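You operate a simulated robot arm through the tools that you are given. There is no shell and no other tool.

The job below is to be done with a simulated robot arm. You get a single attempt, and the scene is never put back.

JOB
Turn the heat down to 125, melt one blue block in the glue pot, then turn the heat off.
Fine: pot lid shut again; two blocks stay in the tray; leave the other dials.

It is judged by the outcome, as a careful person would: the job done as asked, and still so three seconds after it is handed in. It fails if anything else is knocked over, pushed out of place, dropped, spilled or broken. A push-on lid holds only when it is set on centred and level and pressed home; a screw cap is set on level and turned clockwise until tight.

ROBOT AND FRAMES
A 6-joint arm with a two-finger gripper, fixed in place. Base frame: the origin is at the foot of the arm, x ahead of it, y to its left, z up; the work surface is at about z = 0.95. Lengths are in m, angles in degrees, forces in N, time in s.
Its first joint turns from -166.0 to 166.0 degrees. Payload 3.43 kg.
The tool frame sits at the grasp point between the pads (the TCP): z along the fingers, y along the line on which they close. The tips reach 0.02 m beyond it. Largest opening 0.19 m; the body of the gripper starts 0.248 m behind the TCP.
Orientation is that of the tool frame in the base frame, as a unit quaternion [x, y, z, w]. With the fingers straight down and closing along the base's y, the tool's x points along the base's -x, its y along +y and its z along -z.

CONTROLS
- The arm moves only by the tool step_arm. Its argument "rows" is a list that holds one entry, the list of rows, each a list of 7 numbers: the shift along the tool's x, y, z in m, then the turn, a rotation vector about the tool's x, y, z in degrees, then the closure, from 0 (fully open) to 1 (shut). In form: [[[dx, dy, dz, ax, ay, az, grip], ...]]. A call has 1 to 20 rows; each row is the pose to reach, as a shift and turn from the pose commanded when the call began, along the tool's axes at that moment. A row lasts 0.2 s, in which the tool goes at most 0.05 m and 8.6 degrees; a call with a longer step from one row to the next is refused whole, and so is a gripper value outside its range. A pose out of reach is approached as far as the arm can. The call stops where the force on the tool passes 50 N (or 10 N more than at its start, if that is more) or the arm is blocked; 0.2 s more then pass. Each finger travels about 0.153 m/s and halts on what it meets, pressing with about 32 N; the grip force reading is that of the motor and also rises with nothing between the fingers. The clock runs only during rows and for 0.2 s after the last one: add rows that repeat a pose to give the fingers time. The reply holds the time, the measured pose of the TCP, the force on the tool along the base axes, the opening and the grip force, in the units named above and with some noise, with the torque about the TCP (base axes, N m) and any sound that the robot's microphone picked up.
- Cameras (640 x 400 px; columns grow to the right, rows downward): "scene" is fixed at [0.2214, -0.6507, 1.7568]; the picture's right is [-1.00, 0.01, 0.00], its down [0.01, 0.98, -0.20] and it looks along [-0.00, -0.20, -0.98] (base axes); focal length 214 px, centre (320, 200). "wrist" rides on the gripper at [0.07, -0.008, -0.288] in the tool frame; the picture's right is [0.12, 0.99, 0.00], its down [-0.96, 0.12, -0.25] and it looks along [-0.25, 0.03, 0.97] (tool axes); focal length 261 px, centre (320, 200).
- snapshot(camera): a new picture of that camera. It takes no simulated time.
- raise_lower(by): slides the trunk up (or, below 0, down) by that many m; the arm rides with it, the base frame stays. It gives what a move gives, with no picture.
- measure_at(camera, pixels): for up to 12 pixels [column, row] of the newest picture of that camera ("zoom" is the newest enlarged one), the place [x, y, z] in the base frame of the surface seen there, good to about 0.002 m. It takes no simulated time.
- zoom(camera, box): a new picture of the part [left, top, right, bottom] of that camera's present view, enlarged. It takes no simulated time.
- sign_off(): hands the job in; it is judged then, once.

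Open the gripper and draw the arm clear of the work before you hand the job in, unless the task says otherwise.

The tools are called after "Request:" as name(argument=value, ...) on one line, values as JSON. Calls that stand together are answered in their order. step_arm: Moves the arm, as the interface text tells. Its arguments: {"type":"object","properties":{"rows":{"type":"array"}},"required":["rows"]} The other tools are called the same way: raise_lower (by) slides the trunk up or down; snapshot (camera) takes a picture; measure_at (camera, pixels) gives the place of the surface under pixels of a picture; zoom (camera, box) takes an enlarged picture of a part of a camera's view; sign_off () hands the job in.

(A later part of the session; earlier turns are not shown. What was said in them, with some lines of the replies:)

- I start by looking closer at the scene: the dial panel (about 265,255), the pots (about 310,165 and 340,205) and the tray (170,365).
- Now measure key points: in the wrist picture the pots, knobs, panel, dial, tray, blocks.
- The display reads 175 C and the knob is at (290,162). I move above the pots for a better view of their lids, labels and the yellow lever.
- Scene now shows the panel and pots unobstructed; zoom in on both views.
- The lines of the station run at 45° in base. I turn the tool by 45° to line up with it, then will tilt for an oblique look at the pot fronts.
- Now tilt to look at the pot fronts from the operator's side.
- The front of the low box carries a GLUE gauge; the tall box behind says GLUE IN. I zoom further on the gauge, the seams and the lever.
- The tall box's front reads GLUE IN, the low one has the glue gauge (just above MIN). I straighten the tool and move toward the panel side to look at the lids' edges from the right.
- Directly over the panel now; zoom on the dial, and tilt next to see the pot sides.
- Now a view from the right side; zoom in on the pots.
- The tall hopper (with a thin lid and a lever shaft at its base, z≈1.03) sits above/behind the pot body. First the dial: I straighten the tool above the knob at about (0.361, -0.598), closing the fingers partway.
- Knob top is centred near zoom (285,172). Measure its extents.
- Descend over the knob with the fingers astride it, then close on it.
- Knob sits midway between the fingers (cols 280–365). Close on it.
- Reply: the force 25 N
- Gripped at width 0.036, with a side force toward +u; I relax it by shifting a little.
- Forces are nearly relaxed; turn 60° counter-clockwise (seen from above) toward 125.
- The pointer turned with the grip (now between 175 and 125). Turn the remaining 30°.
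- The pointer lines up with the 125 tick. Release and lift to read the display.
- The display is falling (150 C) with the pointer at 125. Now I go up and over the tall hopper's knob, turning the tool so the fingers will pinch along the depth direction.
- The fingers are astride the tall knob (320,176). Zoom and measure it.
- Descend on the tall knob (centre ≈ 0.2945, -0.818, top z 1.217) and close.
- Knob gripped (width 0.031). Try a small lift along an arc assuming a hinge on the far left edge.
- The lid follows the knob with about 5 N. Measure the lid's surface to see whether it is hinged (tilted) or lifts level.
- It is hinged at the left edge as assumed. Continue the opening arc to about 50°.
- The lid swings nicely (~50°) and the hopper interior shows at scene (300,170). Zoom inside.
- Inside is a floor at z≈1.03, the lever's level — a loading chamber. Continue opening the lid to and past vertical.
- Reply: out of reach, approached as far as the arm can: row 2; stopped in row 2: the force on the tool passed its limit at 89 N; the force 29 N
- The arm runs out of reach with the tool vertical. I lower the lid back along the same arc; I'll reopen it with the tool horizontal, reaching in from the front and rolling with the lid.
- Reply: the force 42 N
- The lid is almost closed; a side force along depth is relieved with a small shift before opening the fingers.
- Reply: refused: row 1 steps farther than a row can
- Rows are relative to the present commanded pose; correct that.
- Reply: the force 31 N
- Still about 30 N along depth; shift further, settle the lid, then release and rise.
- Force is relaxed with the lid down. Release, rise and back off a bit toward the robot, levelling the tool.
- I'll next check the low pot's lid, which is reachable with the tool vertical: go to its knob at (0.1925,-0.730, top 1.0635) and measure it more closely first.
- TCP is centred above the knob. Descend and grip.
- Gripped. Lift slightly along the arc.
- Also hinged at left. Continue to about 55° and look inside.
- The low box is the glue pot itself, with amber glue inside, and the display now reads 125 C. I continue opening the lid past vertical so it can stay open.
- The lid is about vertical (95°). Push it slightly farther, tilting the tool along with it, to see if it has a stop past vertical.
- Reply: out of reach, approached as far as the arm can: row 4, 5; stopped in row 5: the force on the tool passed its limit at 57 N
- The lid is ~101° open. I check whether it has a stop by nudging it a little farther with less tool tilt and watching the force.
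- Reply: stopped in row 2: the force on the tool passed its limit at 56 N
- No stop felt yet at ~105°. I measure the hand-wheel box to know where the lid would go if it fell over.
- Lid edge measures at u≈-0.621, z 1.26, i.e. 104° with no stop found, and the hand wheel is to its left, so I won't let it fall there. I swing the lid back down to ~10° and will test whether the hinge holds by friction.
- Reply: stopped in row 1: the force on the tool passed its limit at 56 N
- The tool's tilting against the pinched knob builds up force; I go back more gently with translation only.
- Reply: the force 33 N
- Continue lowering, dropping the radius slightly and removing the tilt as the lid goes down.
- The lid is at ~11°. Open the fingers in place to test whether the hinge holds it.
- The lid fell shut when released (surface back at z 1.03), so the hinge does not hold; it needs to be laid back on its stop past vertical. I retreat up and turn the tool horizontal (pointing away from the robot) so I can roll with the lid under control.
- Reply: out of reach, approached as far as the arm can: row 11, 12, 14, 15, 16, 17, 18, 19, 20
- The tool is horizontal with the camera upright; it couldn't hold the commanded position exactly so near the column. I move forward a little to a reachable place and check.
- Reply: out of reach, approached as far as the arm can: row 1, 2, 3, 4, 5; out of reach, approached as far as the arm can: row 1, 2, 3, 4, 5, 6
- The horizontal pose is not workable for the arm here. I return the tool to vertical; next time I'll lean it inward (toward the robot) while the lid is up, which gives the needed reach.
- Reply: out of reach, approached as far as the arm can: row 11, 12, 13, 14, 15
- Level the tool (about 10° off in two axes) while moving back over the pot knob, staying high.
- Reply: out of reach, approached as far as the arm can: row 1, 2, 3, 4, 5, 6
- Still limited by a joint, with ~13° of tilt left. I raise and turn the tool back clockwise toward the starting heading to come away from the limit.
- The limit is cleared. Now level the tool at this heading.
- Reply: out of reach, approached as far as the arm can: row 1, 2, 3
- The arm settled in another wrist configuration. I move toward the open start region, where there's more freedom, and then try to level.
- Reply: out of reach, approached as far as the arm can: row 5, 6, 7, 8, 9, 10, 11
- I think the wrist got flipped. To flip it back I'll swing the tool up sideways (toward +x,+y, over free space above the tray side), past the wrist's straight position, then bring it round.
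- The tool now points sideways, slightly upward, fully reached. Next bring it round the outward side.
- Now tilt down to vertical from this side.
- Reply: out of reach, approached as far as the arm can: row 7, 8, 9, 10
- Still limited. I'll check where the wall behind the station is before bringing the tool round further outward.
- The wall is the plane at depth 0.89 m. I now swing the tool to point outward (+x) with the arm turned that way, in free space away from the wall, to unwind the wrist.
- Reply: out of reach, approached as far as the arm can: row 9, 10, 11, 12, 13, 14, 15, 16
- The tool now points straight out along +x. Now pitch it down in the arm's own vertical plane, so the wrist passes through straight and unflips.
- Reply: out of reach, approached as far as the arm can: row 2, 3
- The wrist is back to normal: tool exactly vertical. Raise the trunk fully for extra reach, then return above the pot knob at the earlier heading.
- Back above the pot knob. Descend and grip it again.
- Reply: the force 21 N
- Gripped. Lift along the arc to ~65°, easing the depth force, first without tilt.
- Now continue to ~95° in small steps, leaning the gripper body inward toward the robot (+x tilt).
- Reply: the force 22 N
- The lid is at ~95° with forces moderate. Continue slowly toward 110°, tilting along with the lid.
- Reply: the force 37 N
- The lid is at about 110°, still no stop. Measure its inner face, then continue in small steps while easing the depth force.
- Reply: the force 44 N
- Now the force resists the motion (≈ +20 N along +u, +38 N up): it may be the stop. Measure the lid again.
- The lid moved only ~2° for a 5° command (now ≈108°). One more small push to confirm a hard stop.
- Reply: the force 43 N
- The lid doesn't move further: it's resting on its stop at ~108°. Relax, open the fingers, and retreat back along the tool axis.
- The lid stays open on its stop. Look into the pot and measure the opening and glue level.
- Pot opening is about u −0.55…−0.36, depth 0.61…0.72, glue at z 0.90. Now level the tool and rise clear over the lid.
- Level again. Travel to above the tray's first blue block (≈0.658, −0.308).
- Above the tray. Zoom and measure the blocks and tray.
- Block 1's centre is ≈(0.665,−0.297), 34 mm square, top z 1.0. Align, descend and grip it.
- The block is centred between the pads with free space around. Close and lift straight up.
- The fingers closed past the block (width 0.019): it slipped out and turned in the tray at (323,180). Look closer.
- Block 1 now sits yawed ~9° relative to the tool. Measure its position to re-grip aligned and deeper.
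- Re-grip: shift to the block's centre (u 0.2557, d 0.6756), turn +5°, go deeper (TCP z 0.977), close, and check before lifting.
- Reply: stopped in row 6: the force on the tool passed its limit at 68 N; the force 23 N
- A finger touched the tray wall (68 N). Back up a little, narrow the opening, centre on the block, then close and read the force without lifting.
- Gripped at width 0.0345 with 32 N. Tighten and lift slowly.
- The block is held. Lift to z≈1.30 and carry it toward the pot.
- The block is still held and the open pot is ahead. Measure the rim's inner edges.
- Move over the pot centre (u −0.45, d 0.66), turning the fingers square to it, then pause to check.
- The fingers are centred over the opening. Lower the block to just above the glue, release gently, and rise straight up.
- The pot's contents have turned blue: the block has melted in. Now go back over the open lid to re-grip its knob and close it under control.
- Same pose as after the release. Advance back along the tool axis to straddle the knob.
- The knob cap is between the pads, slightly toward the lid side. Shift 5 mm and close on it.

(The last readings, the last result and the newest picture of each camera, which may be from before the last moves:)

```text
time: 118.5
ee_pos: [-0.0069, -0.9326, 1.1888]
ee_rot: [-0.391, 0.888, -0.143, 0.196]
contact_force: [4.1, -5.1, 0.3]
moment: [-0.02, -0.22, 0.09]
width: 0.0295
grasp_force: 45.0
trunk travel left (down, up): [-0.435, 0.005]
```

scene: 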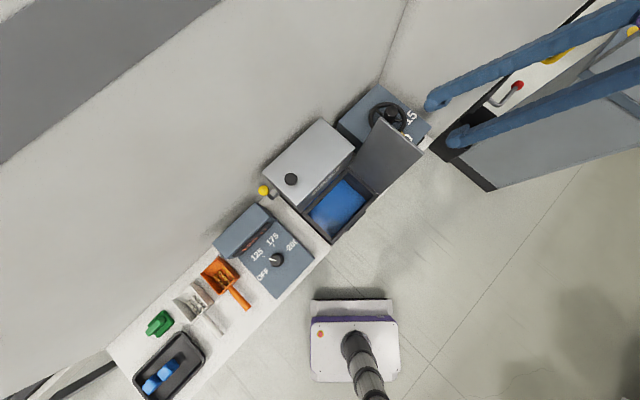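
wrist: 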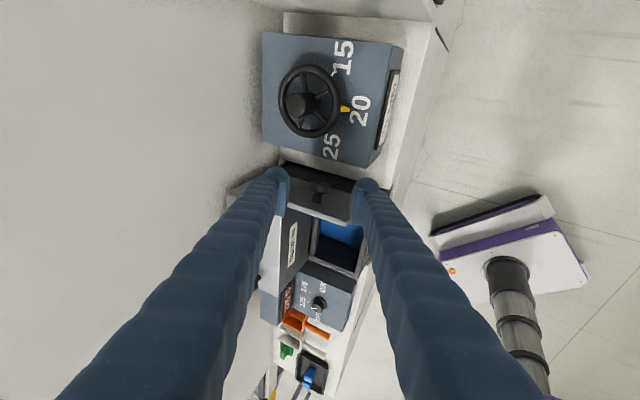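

The cap is near the pads' edge. Re-grip ~1 cm closer to the lid for a secure hold.

Request:
step_arm(rows=[[[0, 0, 0, 0, 0, 0, 0.75], [0, 0, 0, 0, 0, 0, 0.75], [-0.005, 0, 0, 0, 0, 0, 0.75], [-0.01, 0, 0, 0, 0, 0, 0.75], [-0.01, 0, 0, 0, 0, 0, 0.95], [-0.01, 0, 0, 0, 0, 0, 0.95], [-0.01, 0, 0, 0, 0, 0, 0.95]]])

Request:
zoom(camera="wrist", box=[260, 150, 380, 260])

```text
time: 120.0
ee_pos: [-0.0001, -0.9248, 1.1918]
ee_rot: [-0.391, 0.887, -0.144, 0.196]
contact_force: [4.4, -9.3, 6.8]
moment: [0.02, -0.11, 0.12]
width: 0.0295
grasp_force: 44.8
trunk travel left (down, up): [-0.435, 0.005]
```

```text
3.64 times, centred on (320, 205) of wrist
```

zoom: 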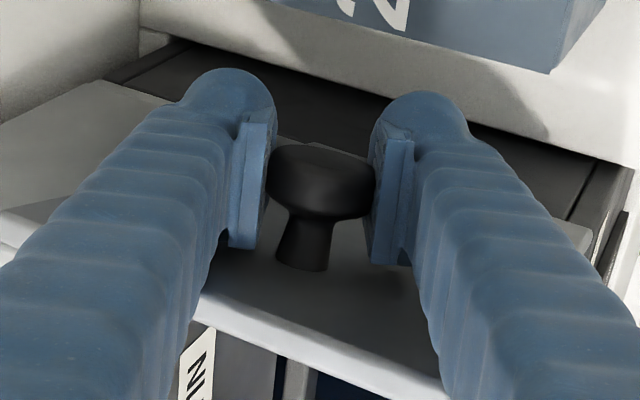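

Good grip now. Swing the lid back through vertical in small steps.

Request:
step_arm(rows=[[[-0.0078, -0.0014, -0.0014, 0, 0, 0, 0.95], [-0.0157, -0.0028, -0.0027, 0, 0, 0, 0.95], [-0.0316, -0.005, -0.004, -1, 1.5, 0, 0.95], [-0.0475, -0.0067, -0.0042, -2, 3, 0, 0.95], [-0.0636, -0.0078, -0.003, -3, 4.5, 0, 0.95], [-0.0796, -0.0084, -0.0005, -4, 6, 0, 0.95], [-0.0952, -0.0084, 0.0032, -5, 7.5, 0, 0.95], [-0.1104, -0.0078, 0.0082, -6, 9, 0, 0.95], [-0.1104, -0.0078, 0.0082, -6, 9, 0, 0.95]]])

```text
time: 122.0
ee_pos: [0.0754, -0.8463, 1.2109]
ee_rot: [-0.389, 0.906, -0.125, 0.107]
contact_force: [-4.1, -3.9, -25.3]
moment: [-0.51, 0.08, -0.29]
width: 0.0296
grasp_force: 44.8
trunk travel left (down, up): [-0.435, 0.005]
```

Past vertical; continue lowering while returning the tool toward vertical.

Request:
step_arm(rows=[[[0.0003, 0.0008, 0.0025, 0, 0, 0, 0.95], [-0.015, 0.0019, 0.0069, -1.2, 0.4, 0, 0.95], [-0.0294, 0.003, 0.0113, -2.5, 0.8, 0, 0.95], [-0.0577, 0.0068, 0.0252, -5, 1.7, 0, 0.95], [-0.0831, 0.0122, 0.0435, -7.5, 2.6, 0, 0.95], [-0.1048, 0.0189, 0.0656, -10, 3.4, 0, 0.95], [-0.1223, 0.0267, 0.0909, -12.5, 4.3, 0, 0.95], [-0.1349, 0.0355, 0.1188, -15, 5.1, 0, 0.95], [-0.1349, 0.0355, 0.1188, -15, 5.1, 0, 0.95]]])

Request:
snapshot(camera="wrist")

```text
time: 124.0
ee_pos: [0.1778, -0.7421, 1.1024]
ee_rot: [-0.393, 0.919, -0.023, 0.014]
contact_force: [4.0, -6.3, -5.2]
moment: [0.8, -0.04, -0.23]
width: 0.0302
grasp_force: 45.4
trunk travel left (down, up): [-0.435, 0.005]
```

```text
taken
```

wrist: 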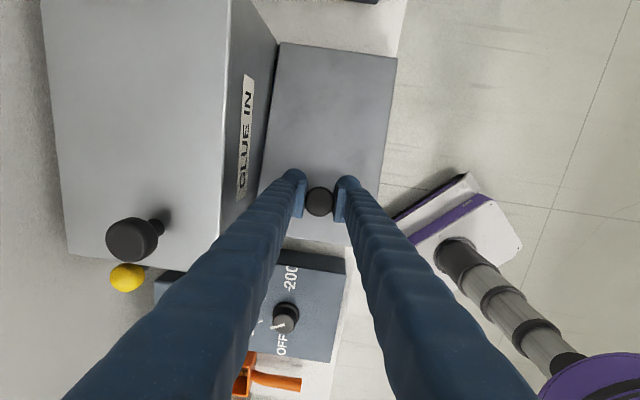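

Lid is ~14° open. Lower it the rest of the way.

Request:
step_arm(rows=[[[-0.004, 0, 0.012, -0.7, 0.3, 0, 0.95], [-0.007, 0, 0.022, -1.4, 0.6, 0, 0.95], [-0.01, 0, 0.032, -2, 0.8, 0, 0.95], [-0.012, 0, 0.04, -2.6, 0.9, 0, 0.95], [-0.012, 0, 0.04, -2.6, 0.9, 0, 0.95]]])

Request:
snapshot(camera="wrist")

Request:
measure_at(camera="wrist", pixels=[[320, 160], [320, 110], [330, 60], [300, 60]])

```text
time: 125.2
ee_pos: [0.1853, -0.7338, 1.0606]
ee_rot: [-0.393, 0.92, -0.005, -0.004]
contact_force: [-6.2, 7.7, 0.9]
moment: [-0.29, 0.25, 0.01]
width: 0.03
grasp_force: 45.6
trunk travel left (down, up): [-0.435, 0.005]
```

```text
taken
```

wrist: 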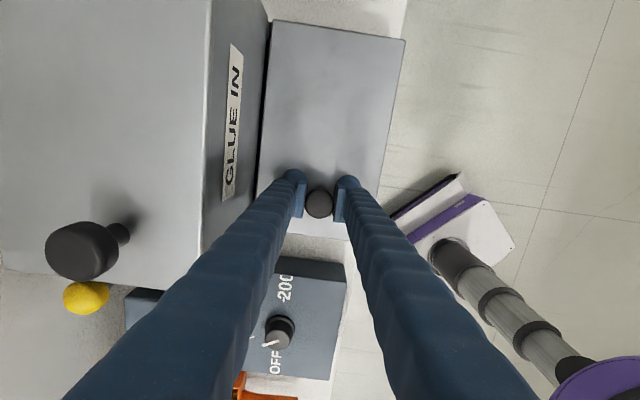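

```text
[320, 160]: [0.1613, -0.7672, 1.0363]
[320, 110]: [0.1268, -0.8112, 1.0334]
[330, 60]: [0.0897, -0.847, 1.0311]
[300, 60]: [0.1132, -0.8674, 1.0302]
```

Only ~2° left. Lower a further few mm until it seats, then release and rise.

Request:
step_arm(rows=[[[-0.0005, 0.001, 0.004, 0, 0, 0, 0.95], [-0.0005, 0.001, 0.008, 0, 0, 0, 0.95], [-0.0005, 0.001, 0.008, 0, 0, 0, 0.95], [-0.0005, 0.001, 0.008, 0, 0, 0, 0.7], [-0.0005, 0.001, 0.008, 0, 0, 0, 0.65], [0, 0, -0.03, 0, 0, 0, 0.65], [0, 0, -0.07, 0, 0, 0, 0.65], [0, 0.015, -0.11, 0, 0, 0, 0.65], [0, 0.03, -0.15, 0, 0, 0, 0.62], [0, 0.03, -0.15, 0, 0, 0, 0.62]]])

Request:
snapshot(camera="wrist")

Request:
measure_at(camera="wrist", pixels=[[300, 190], [300, 150], [310, 100], [330, 100], [320, 180]])

```text
time: 127.5
ee_pos: [0.1648, -0.7119, 1.2103]
ee_rot: [-0.393, 0.92, -0.006, -0.003]
contact_force: [0.9, 0.3, 0.2]
moment: [0.04, 0.03, 0.0]
width: 0.0721
grasp_force: 0.1
trunk travel left (down, up): [-0.435, 0.005]
```

```text
taken
```

wrist: 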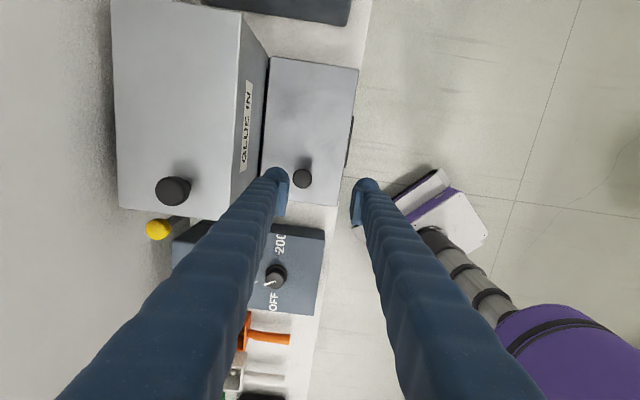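

```text
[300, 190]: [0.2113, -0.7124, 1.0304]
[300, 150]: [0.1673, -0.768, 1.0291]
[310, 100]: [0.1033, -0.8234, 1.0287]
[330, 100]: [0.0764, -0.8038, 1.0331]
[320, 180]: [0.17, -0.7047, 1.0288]
```

Pot lid is flat at z 1.03 again. Now to the dial: move above it, turning the tool ready for the OFF turn.

Request:
step_arm(rows=[[[0, 0, -0.03, 0, 0, 0, 0.6], [-0.02, -0.0061, -0.04, 0, 0, 7.6, 0.6], [-0.045, -0.0137, -0.04, 0, 0, 15.2, 0.6], [-0.07, -0.0212, -0.04, 0, 0, 22.8, 0.6], [-0.095, -0.0288, -0.04, 0, 0, 30.4, 0.6], [-0.12, -0.0364, -0.04, 0, 0, 38, 0.6], [-0.145, -0.044, -0.04, 0, 0, 45.6, 0.6], [-0.17, -0.0516, -0.04, 0, 0, 53.2, 0.6], [-0.195, -0.0592, -0.04, 0, 0, 60.8, 0.6], [-0.2194, -0.0666, -0.04, 0, 0, 68.4, 0.6], [-0.2194, -0.0666, -0.04, 0, 0, 76, 0.6], [-0.2194, -0.0666, -0.04, 0, 0, 76, 0.6]]])

Request:
snapshot(camera="wrist")

Request:
zoom(camera="wrist", box=[260, 120, 380, 240])

Request:
snapshot(camera="scene")

```text
time: 130.1
ee_pos: [0.3661, -0.5986, 1.2497]
ee_rot: [0.258, 0.966, -0.009, 0.001]
contact_force: [0.3, -0.7, 0.0]
moment: [-0.04, 0.02, 0.01]
width: 0.0761
grasp_force: 0.0
trunk travel left (down, up): [-0.435, 0.005]
```

```text
taken
```

wrist: 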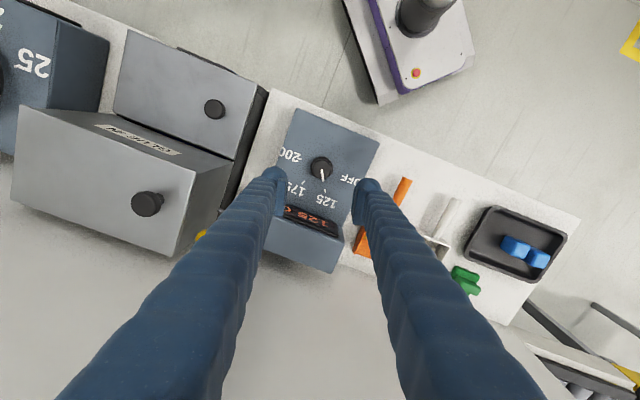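

```text
3.33 times, centred on (320, 180) of wrist
```

zoom: 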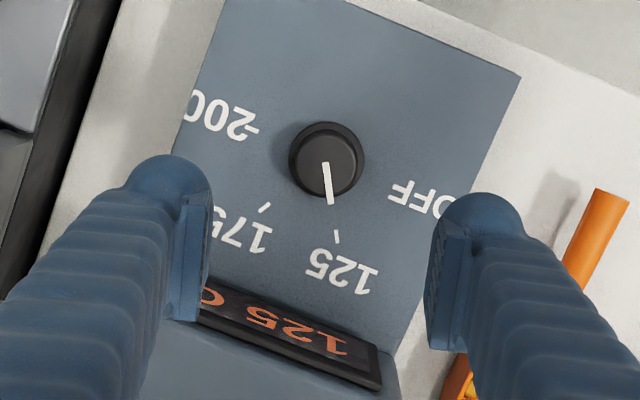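

```text
taken
```

scene: 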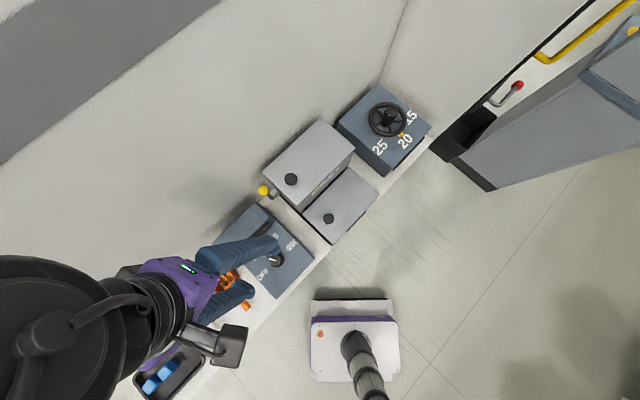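

Display 125 C; tool is centred over the knob. Descend and grip.

Request:
step_arm(rows=[[[0, 0, 0.045, -0.5, 0.2, 0, 0.58], [0, 0, 0.09, -1, 0.4, 0, 0.58], [0, 0, 0.135, -1, 0.4, 0, 0.58], [0, 0, 0.18, -1, 0.4, 0, 0.58], [0, 0, 0.205, -1, 0.4, 0, 0.58], [0, 0, 0.2145, -1, 0.4, 0, 0.58], [0, 0, 0.2145, -1, 0.4, 0, 0.58], [0, 0, 0.2145, -1, 0.4, 0, 0.8], [0, 0, 0.2145, -1, 0.4, 0, 0.9], [0, 0, 0.2145, -1, 0.4, 0, 0.9]]])

Request:
zoom(camera="wrist", box=[260, 140, 380, 260])

```text
time: 132.2
ee_pos: [0.3664, -0.599, 1.0362]
ee_rot: [0.256, 0.967, 0.003, 0.0]
contact_force: [12.9, 24.2, 1.1]
moment: [0.31, -0.17, -0.11]
width: 0.036
grasp_force: 44.7
trunk travel left (down, up): [-0.435, 0.005]
```

```text
3.33 times, centred on (320, 200) of wrist
```

zoom: 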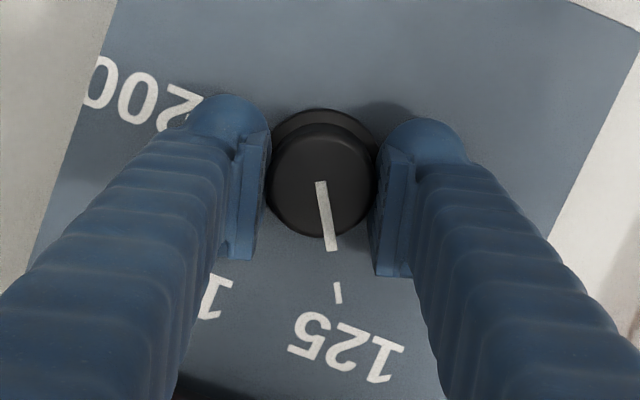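

Gripped; ease the side force (shift +3 mm along the closing line) and turn 60° counter-clockwise to OFF.

Request:
step_arm(rows=[[[0, 0.003, 0, 0, 0, 0, 0.9], [0, 0.003, 0, 0, 0, -7.5, 0.9], [0, 0.003, 0, 0, 0, -15, 0.9], [0, 0.003, 0, 0, 0, -22.5, 0.9], [0, 0.003, 0, 0, 0, -30, 0.9], [0, 0.003, 0, 0, 0, -37.5, 0.9], [0, 0.003, 0, 0, 0, -45, 0.9], [0, 0.003, 0, 0, 0, -52.5, 0.9], [0, 0.003, 0, 0, 0, -60, 0.9], [0, 0.003, 0, 0, 0, -60, 0.9]]])

Request:
zoom(camera="wrist", box=[260, 140, 380, 260])

```text
time: 134.4
ee_pos: [0.3664, -0.5963, 1.0358]
ee_rot: [-0.262, 0.965, 0.003, 0.001]
contact_force: [0.2, 31.8, -11.3]
moment: [0.3, -0.21, -0.51]
width: 0.0358
grasp_force: 45.5
trunk travel left (down, up): [-0.435, 0.005]
```

```text
3.33 times, centred on (320, 200) of wrist
```

zoom: 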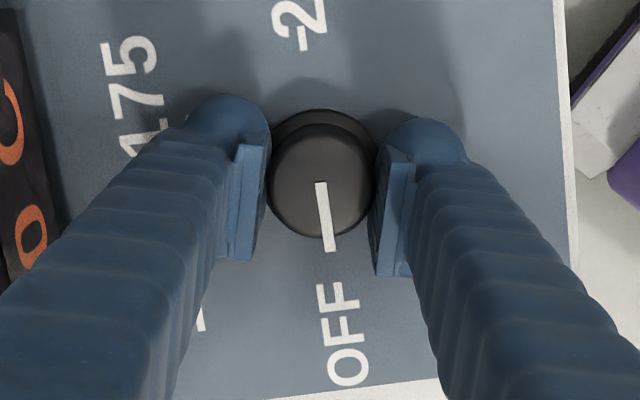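

The pointer lines up with OFF. Release, rise and view the panel.

Request:
step_arm(rows=[[[0, 0, 0, 0, 0, 0, 0.75], [0, 0, 0, 0, 0, 0, 0.58], [0, 0, 0, 0, 0, 0, 0.58], [0, 0, -0.045, 0, 0, 0, 0.58], [0, 0, -0.09, 0, 0, 0, 0.58], [0, 0, -0.135, 0, 0, 0, 0.58], [0, 0, -0.18, 0, 0, 7.5, 0.5], [0, 0, -0.225, 0, 0, 15, 0.4], [0, 0, -0.27, 0, 0, 22.5, 0.3], [0, 0, -0.31, 0, 0, 30, 0.2], [0, 0, -0.31, 0, 0, 37.5, 0.1], [0, 0, -0.31, 0, 0, 45, 0], [0, 0, -0.31, 0, 0, 45, 0]]])

Request:
snapshot(camera="wrist")

Request:
zoom(camera="wrist", box=[260, 120, 380, 240])

Request:
snapshot(camera="scene")

```text
time: 137.2
ee_pos: [0.3661, -0.5995, 1.3457]
ee_rot: [0.128, 0.992, 0.002, 0.0]
contact_force: [0.6, -0.2, -0.2]
moment: [-0.01, 0.02, 0.01]
width: 0.1903
grasp_force: 0.0
trunk travel left (down, up): [-0.435, 0.005]
```

```text
taken
```

wrist: 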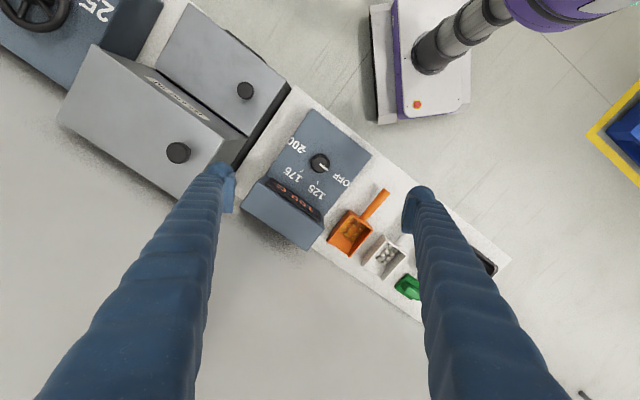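

```text
3.33 times, centred on (320, 180) of wrist
```

zoom: 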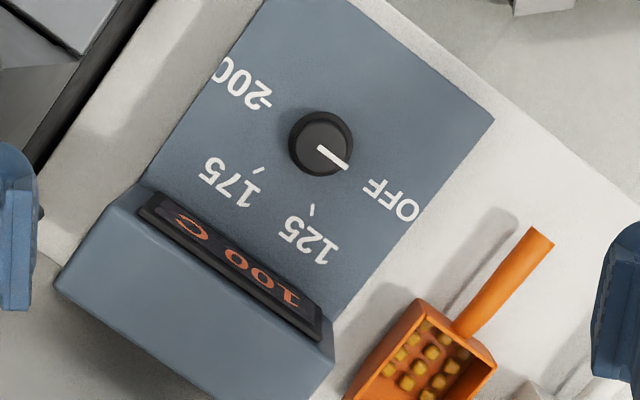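

```text
taken
```

scene: 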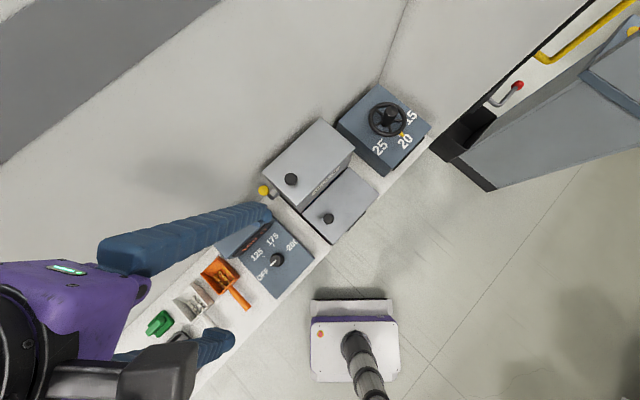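

Pointer at OFF and the display is falling (100 C). I check the gauge on the pot's front for the added glue, with the same oblique look as before.

Request:
step_arm(rows=[[[0.0317, -0.0171, -0.0139, 0, 0, 4.3, 0], [0.0634, -0.0343, -0.0277, 0, 0, 8.6, 0], [0.0951, -0.0514, -0.0416, 0, 0, 12.9, 0], [0.1269, -0.0686, -0.0554, 0, 0, 17.1, 0], [0.1586, -0.0857, -0.0693, 0, 0, 21.4, 0], [0.1903, -0.1029, -0.0831, 0, 0, 25.7, 0], [0.222, -0.12, -0.097, 0, 0, 30, 0], [0.222, -0.12, -0.097, 0, 0, 30, 0]]])

Request:
step_arm(rows=[[[0.02, 0, 0.02, 0, -7, 0, 0], [0.04, 0, 0.04, 0, -14, 0, 0], [0.06, 0, 0.06, 0, -21, 0, 0], [0.08, 0, 0.08, 0, -28, 0, 0], [0.1, 0, 0.1, 0, -35, 0, 0], [0.1, 0, 0.1, 0, -35, 0, 0]]])

Request:
snapshot(camera="wrist")

Request:
zoom(camera="wrist", box=[225, 70, 455, 260])

Request:
snapshot(camera="scene")

```text
time: 139.1
ee_pos: [0.1214, -0.6599, 1.4423]
ee_rot: [0.38, 0.925, 0.002, 0.0]
contact_force: [0.6, -0.7, 0.7]
moment: [-0.02, 0.09, -0.02]
width: 0.1901
grasp_force: 0.0
trunk travel left (down, up): [-0.435, 0.005]
```

```text
time: 140.4
ee_pos: [0.0497, -0.5892, 1.3429]
ee_rot: [0.363, 0.882, -0.113, 0.278]
contact_force: [0.1, 0.2, 0.4]
moment: [-0.05, 0.09, -0.09]
width: 0.19
grasp_force: 0.0
trunk travel left (down, up): [-0.435, 0.005]
```

```text
taken
```

wrist: 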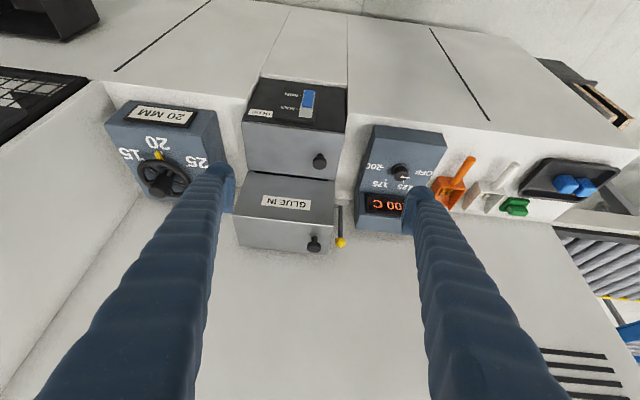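

```text
2.11 times, centred on (340, 165) of wrist
```

zoom: 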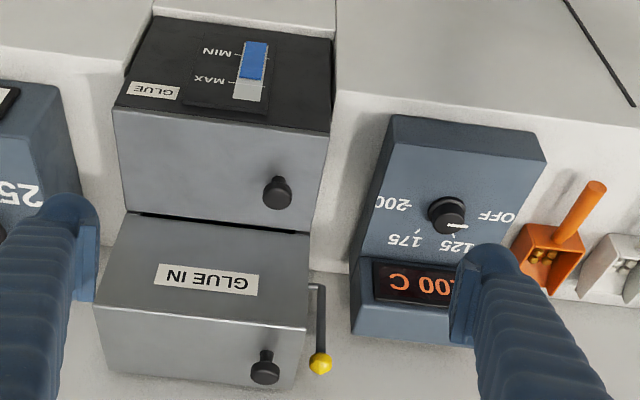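

```text
taken
```

scene: 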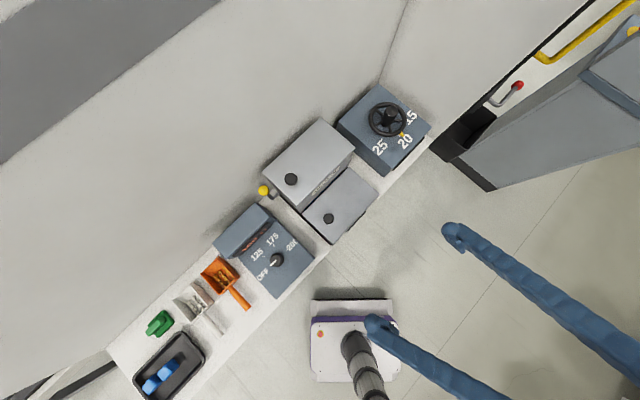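

The gauge is now blue and higher (near MAX), dial at OFF, two blocks in the tray, hand wheel still at 20. A last check that both lids lie flat and the tray hasn't shifted.

Request:
measure_at(camera="scene", pixels=[[280, 165], [320, 125], [340, 155], [300, 190], [312, 215], [335, 235], [345, 175], [370, 190], [137, 380], [193, 336], [206, 354], [170, 367]])

Request:
zoom(camera="scene", box=[110, 240, 330, 400])

```text
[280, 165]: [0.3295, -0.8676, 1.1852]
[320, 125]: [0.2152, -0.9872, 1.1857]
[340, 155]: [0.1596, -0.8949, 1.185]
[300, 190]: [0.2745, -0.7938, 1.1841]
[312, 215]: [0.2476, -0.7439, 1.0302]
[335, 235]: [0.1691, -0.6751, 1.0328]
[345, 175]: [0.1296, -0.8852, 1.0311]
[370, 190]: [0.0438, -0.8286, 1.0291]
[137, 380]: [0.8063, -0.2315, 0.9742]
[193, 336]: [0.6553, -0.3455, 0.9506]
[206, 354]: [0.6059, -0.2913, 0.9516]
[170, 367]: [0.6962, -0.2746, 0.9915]
```

```text
2.50 times, centred on (220, 320) of scene
```

zoom: 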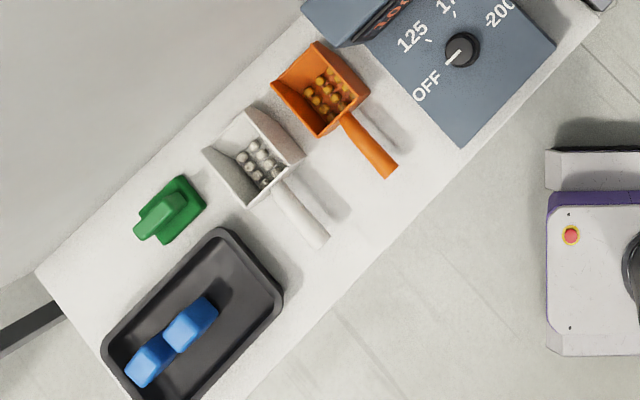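

Both lids are flat and shut (z 1.185 and 1.03), the tray and its two blocks are in place, dial is OFF, and the gripper is open and clear of the work. Handing in.

Request:
sign_off()

```text
The job is handed in.
```

The job is done and handed in. I set the dial to 125 and waited for the display to read 125 C. One blue block then went into the glue pot, and I turned the dial to OFF.

- **Melt:** the glue turned blue within a few seconds of the block going in. The gauge on the pot's front is now blue and higher, near MAX.
- **Heat:** the pointer is at OFF. The display had dropped to 100 C when I last read it.
- **Lids:** the pot lid is shut and flat. I also opened the GLUE IN box behind it partway to look inside, and that lid is shut again too. I did not use that box or its lever.
- **Tray:** two blocks remain in it and it sits where it was. My first grip on the block slipped, and on the second try a finger pressed the tray wall (68 N) before I backed off. No block left the tray then.
- **Other dials:** the hand wheel still reads 20.

The pot lid dropped shut once from about 11° open while I was testing whether it would stay up. I saw no damage from it. The gripper is open and clear of the work.
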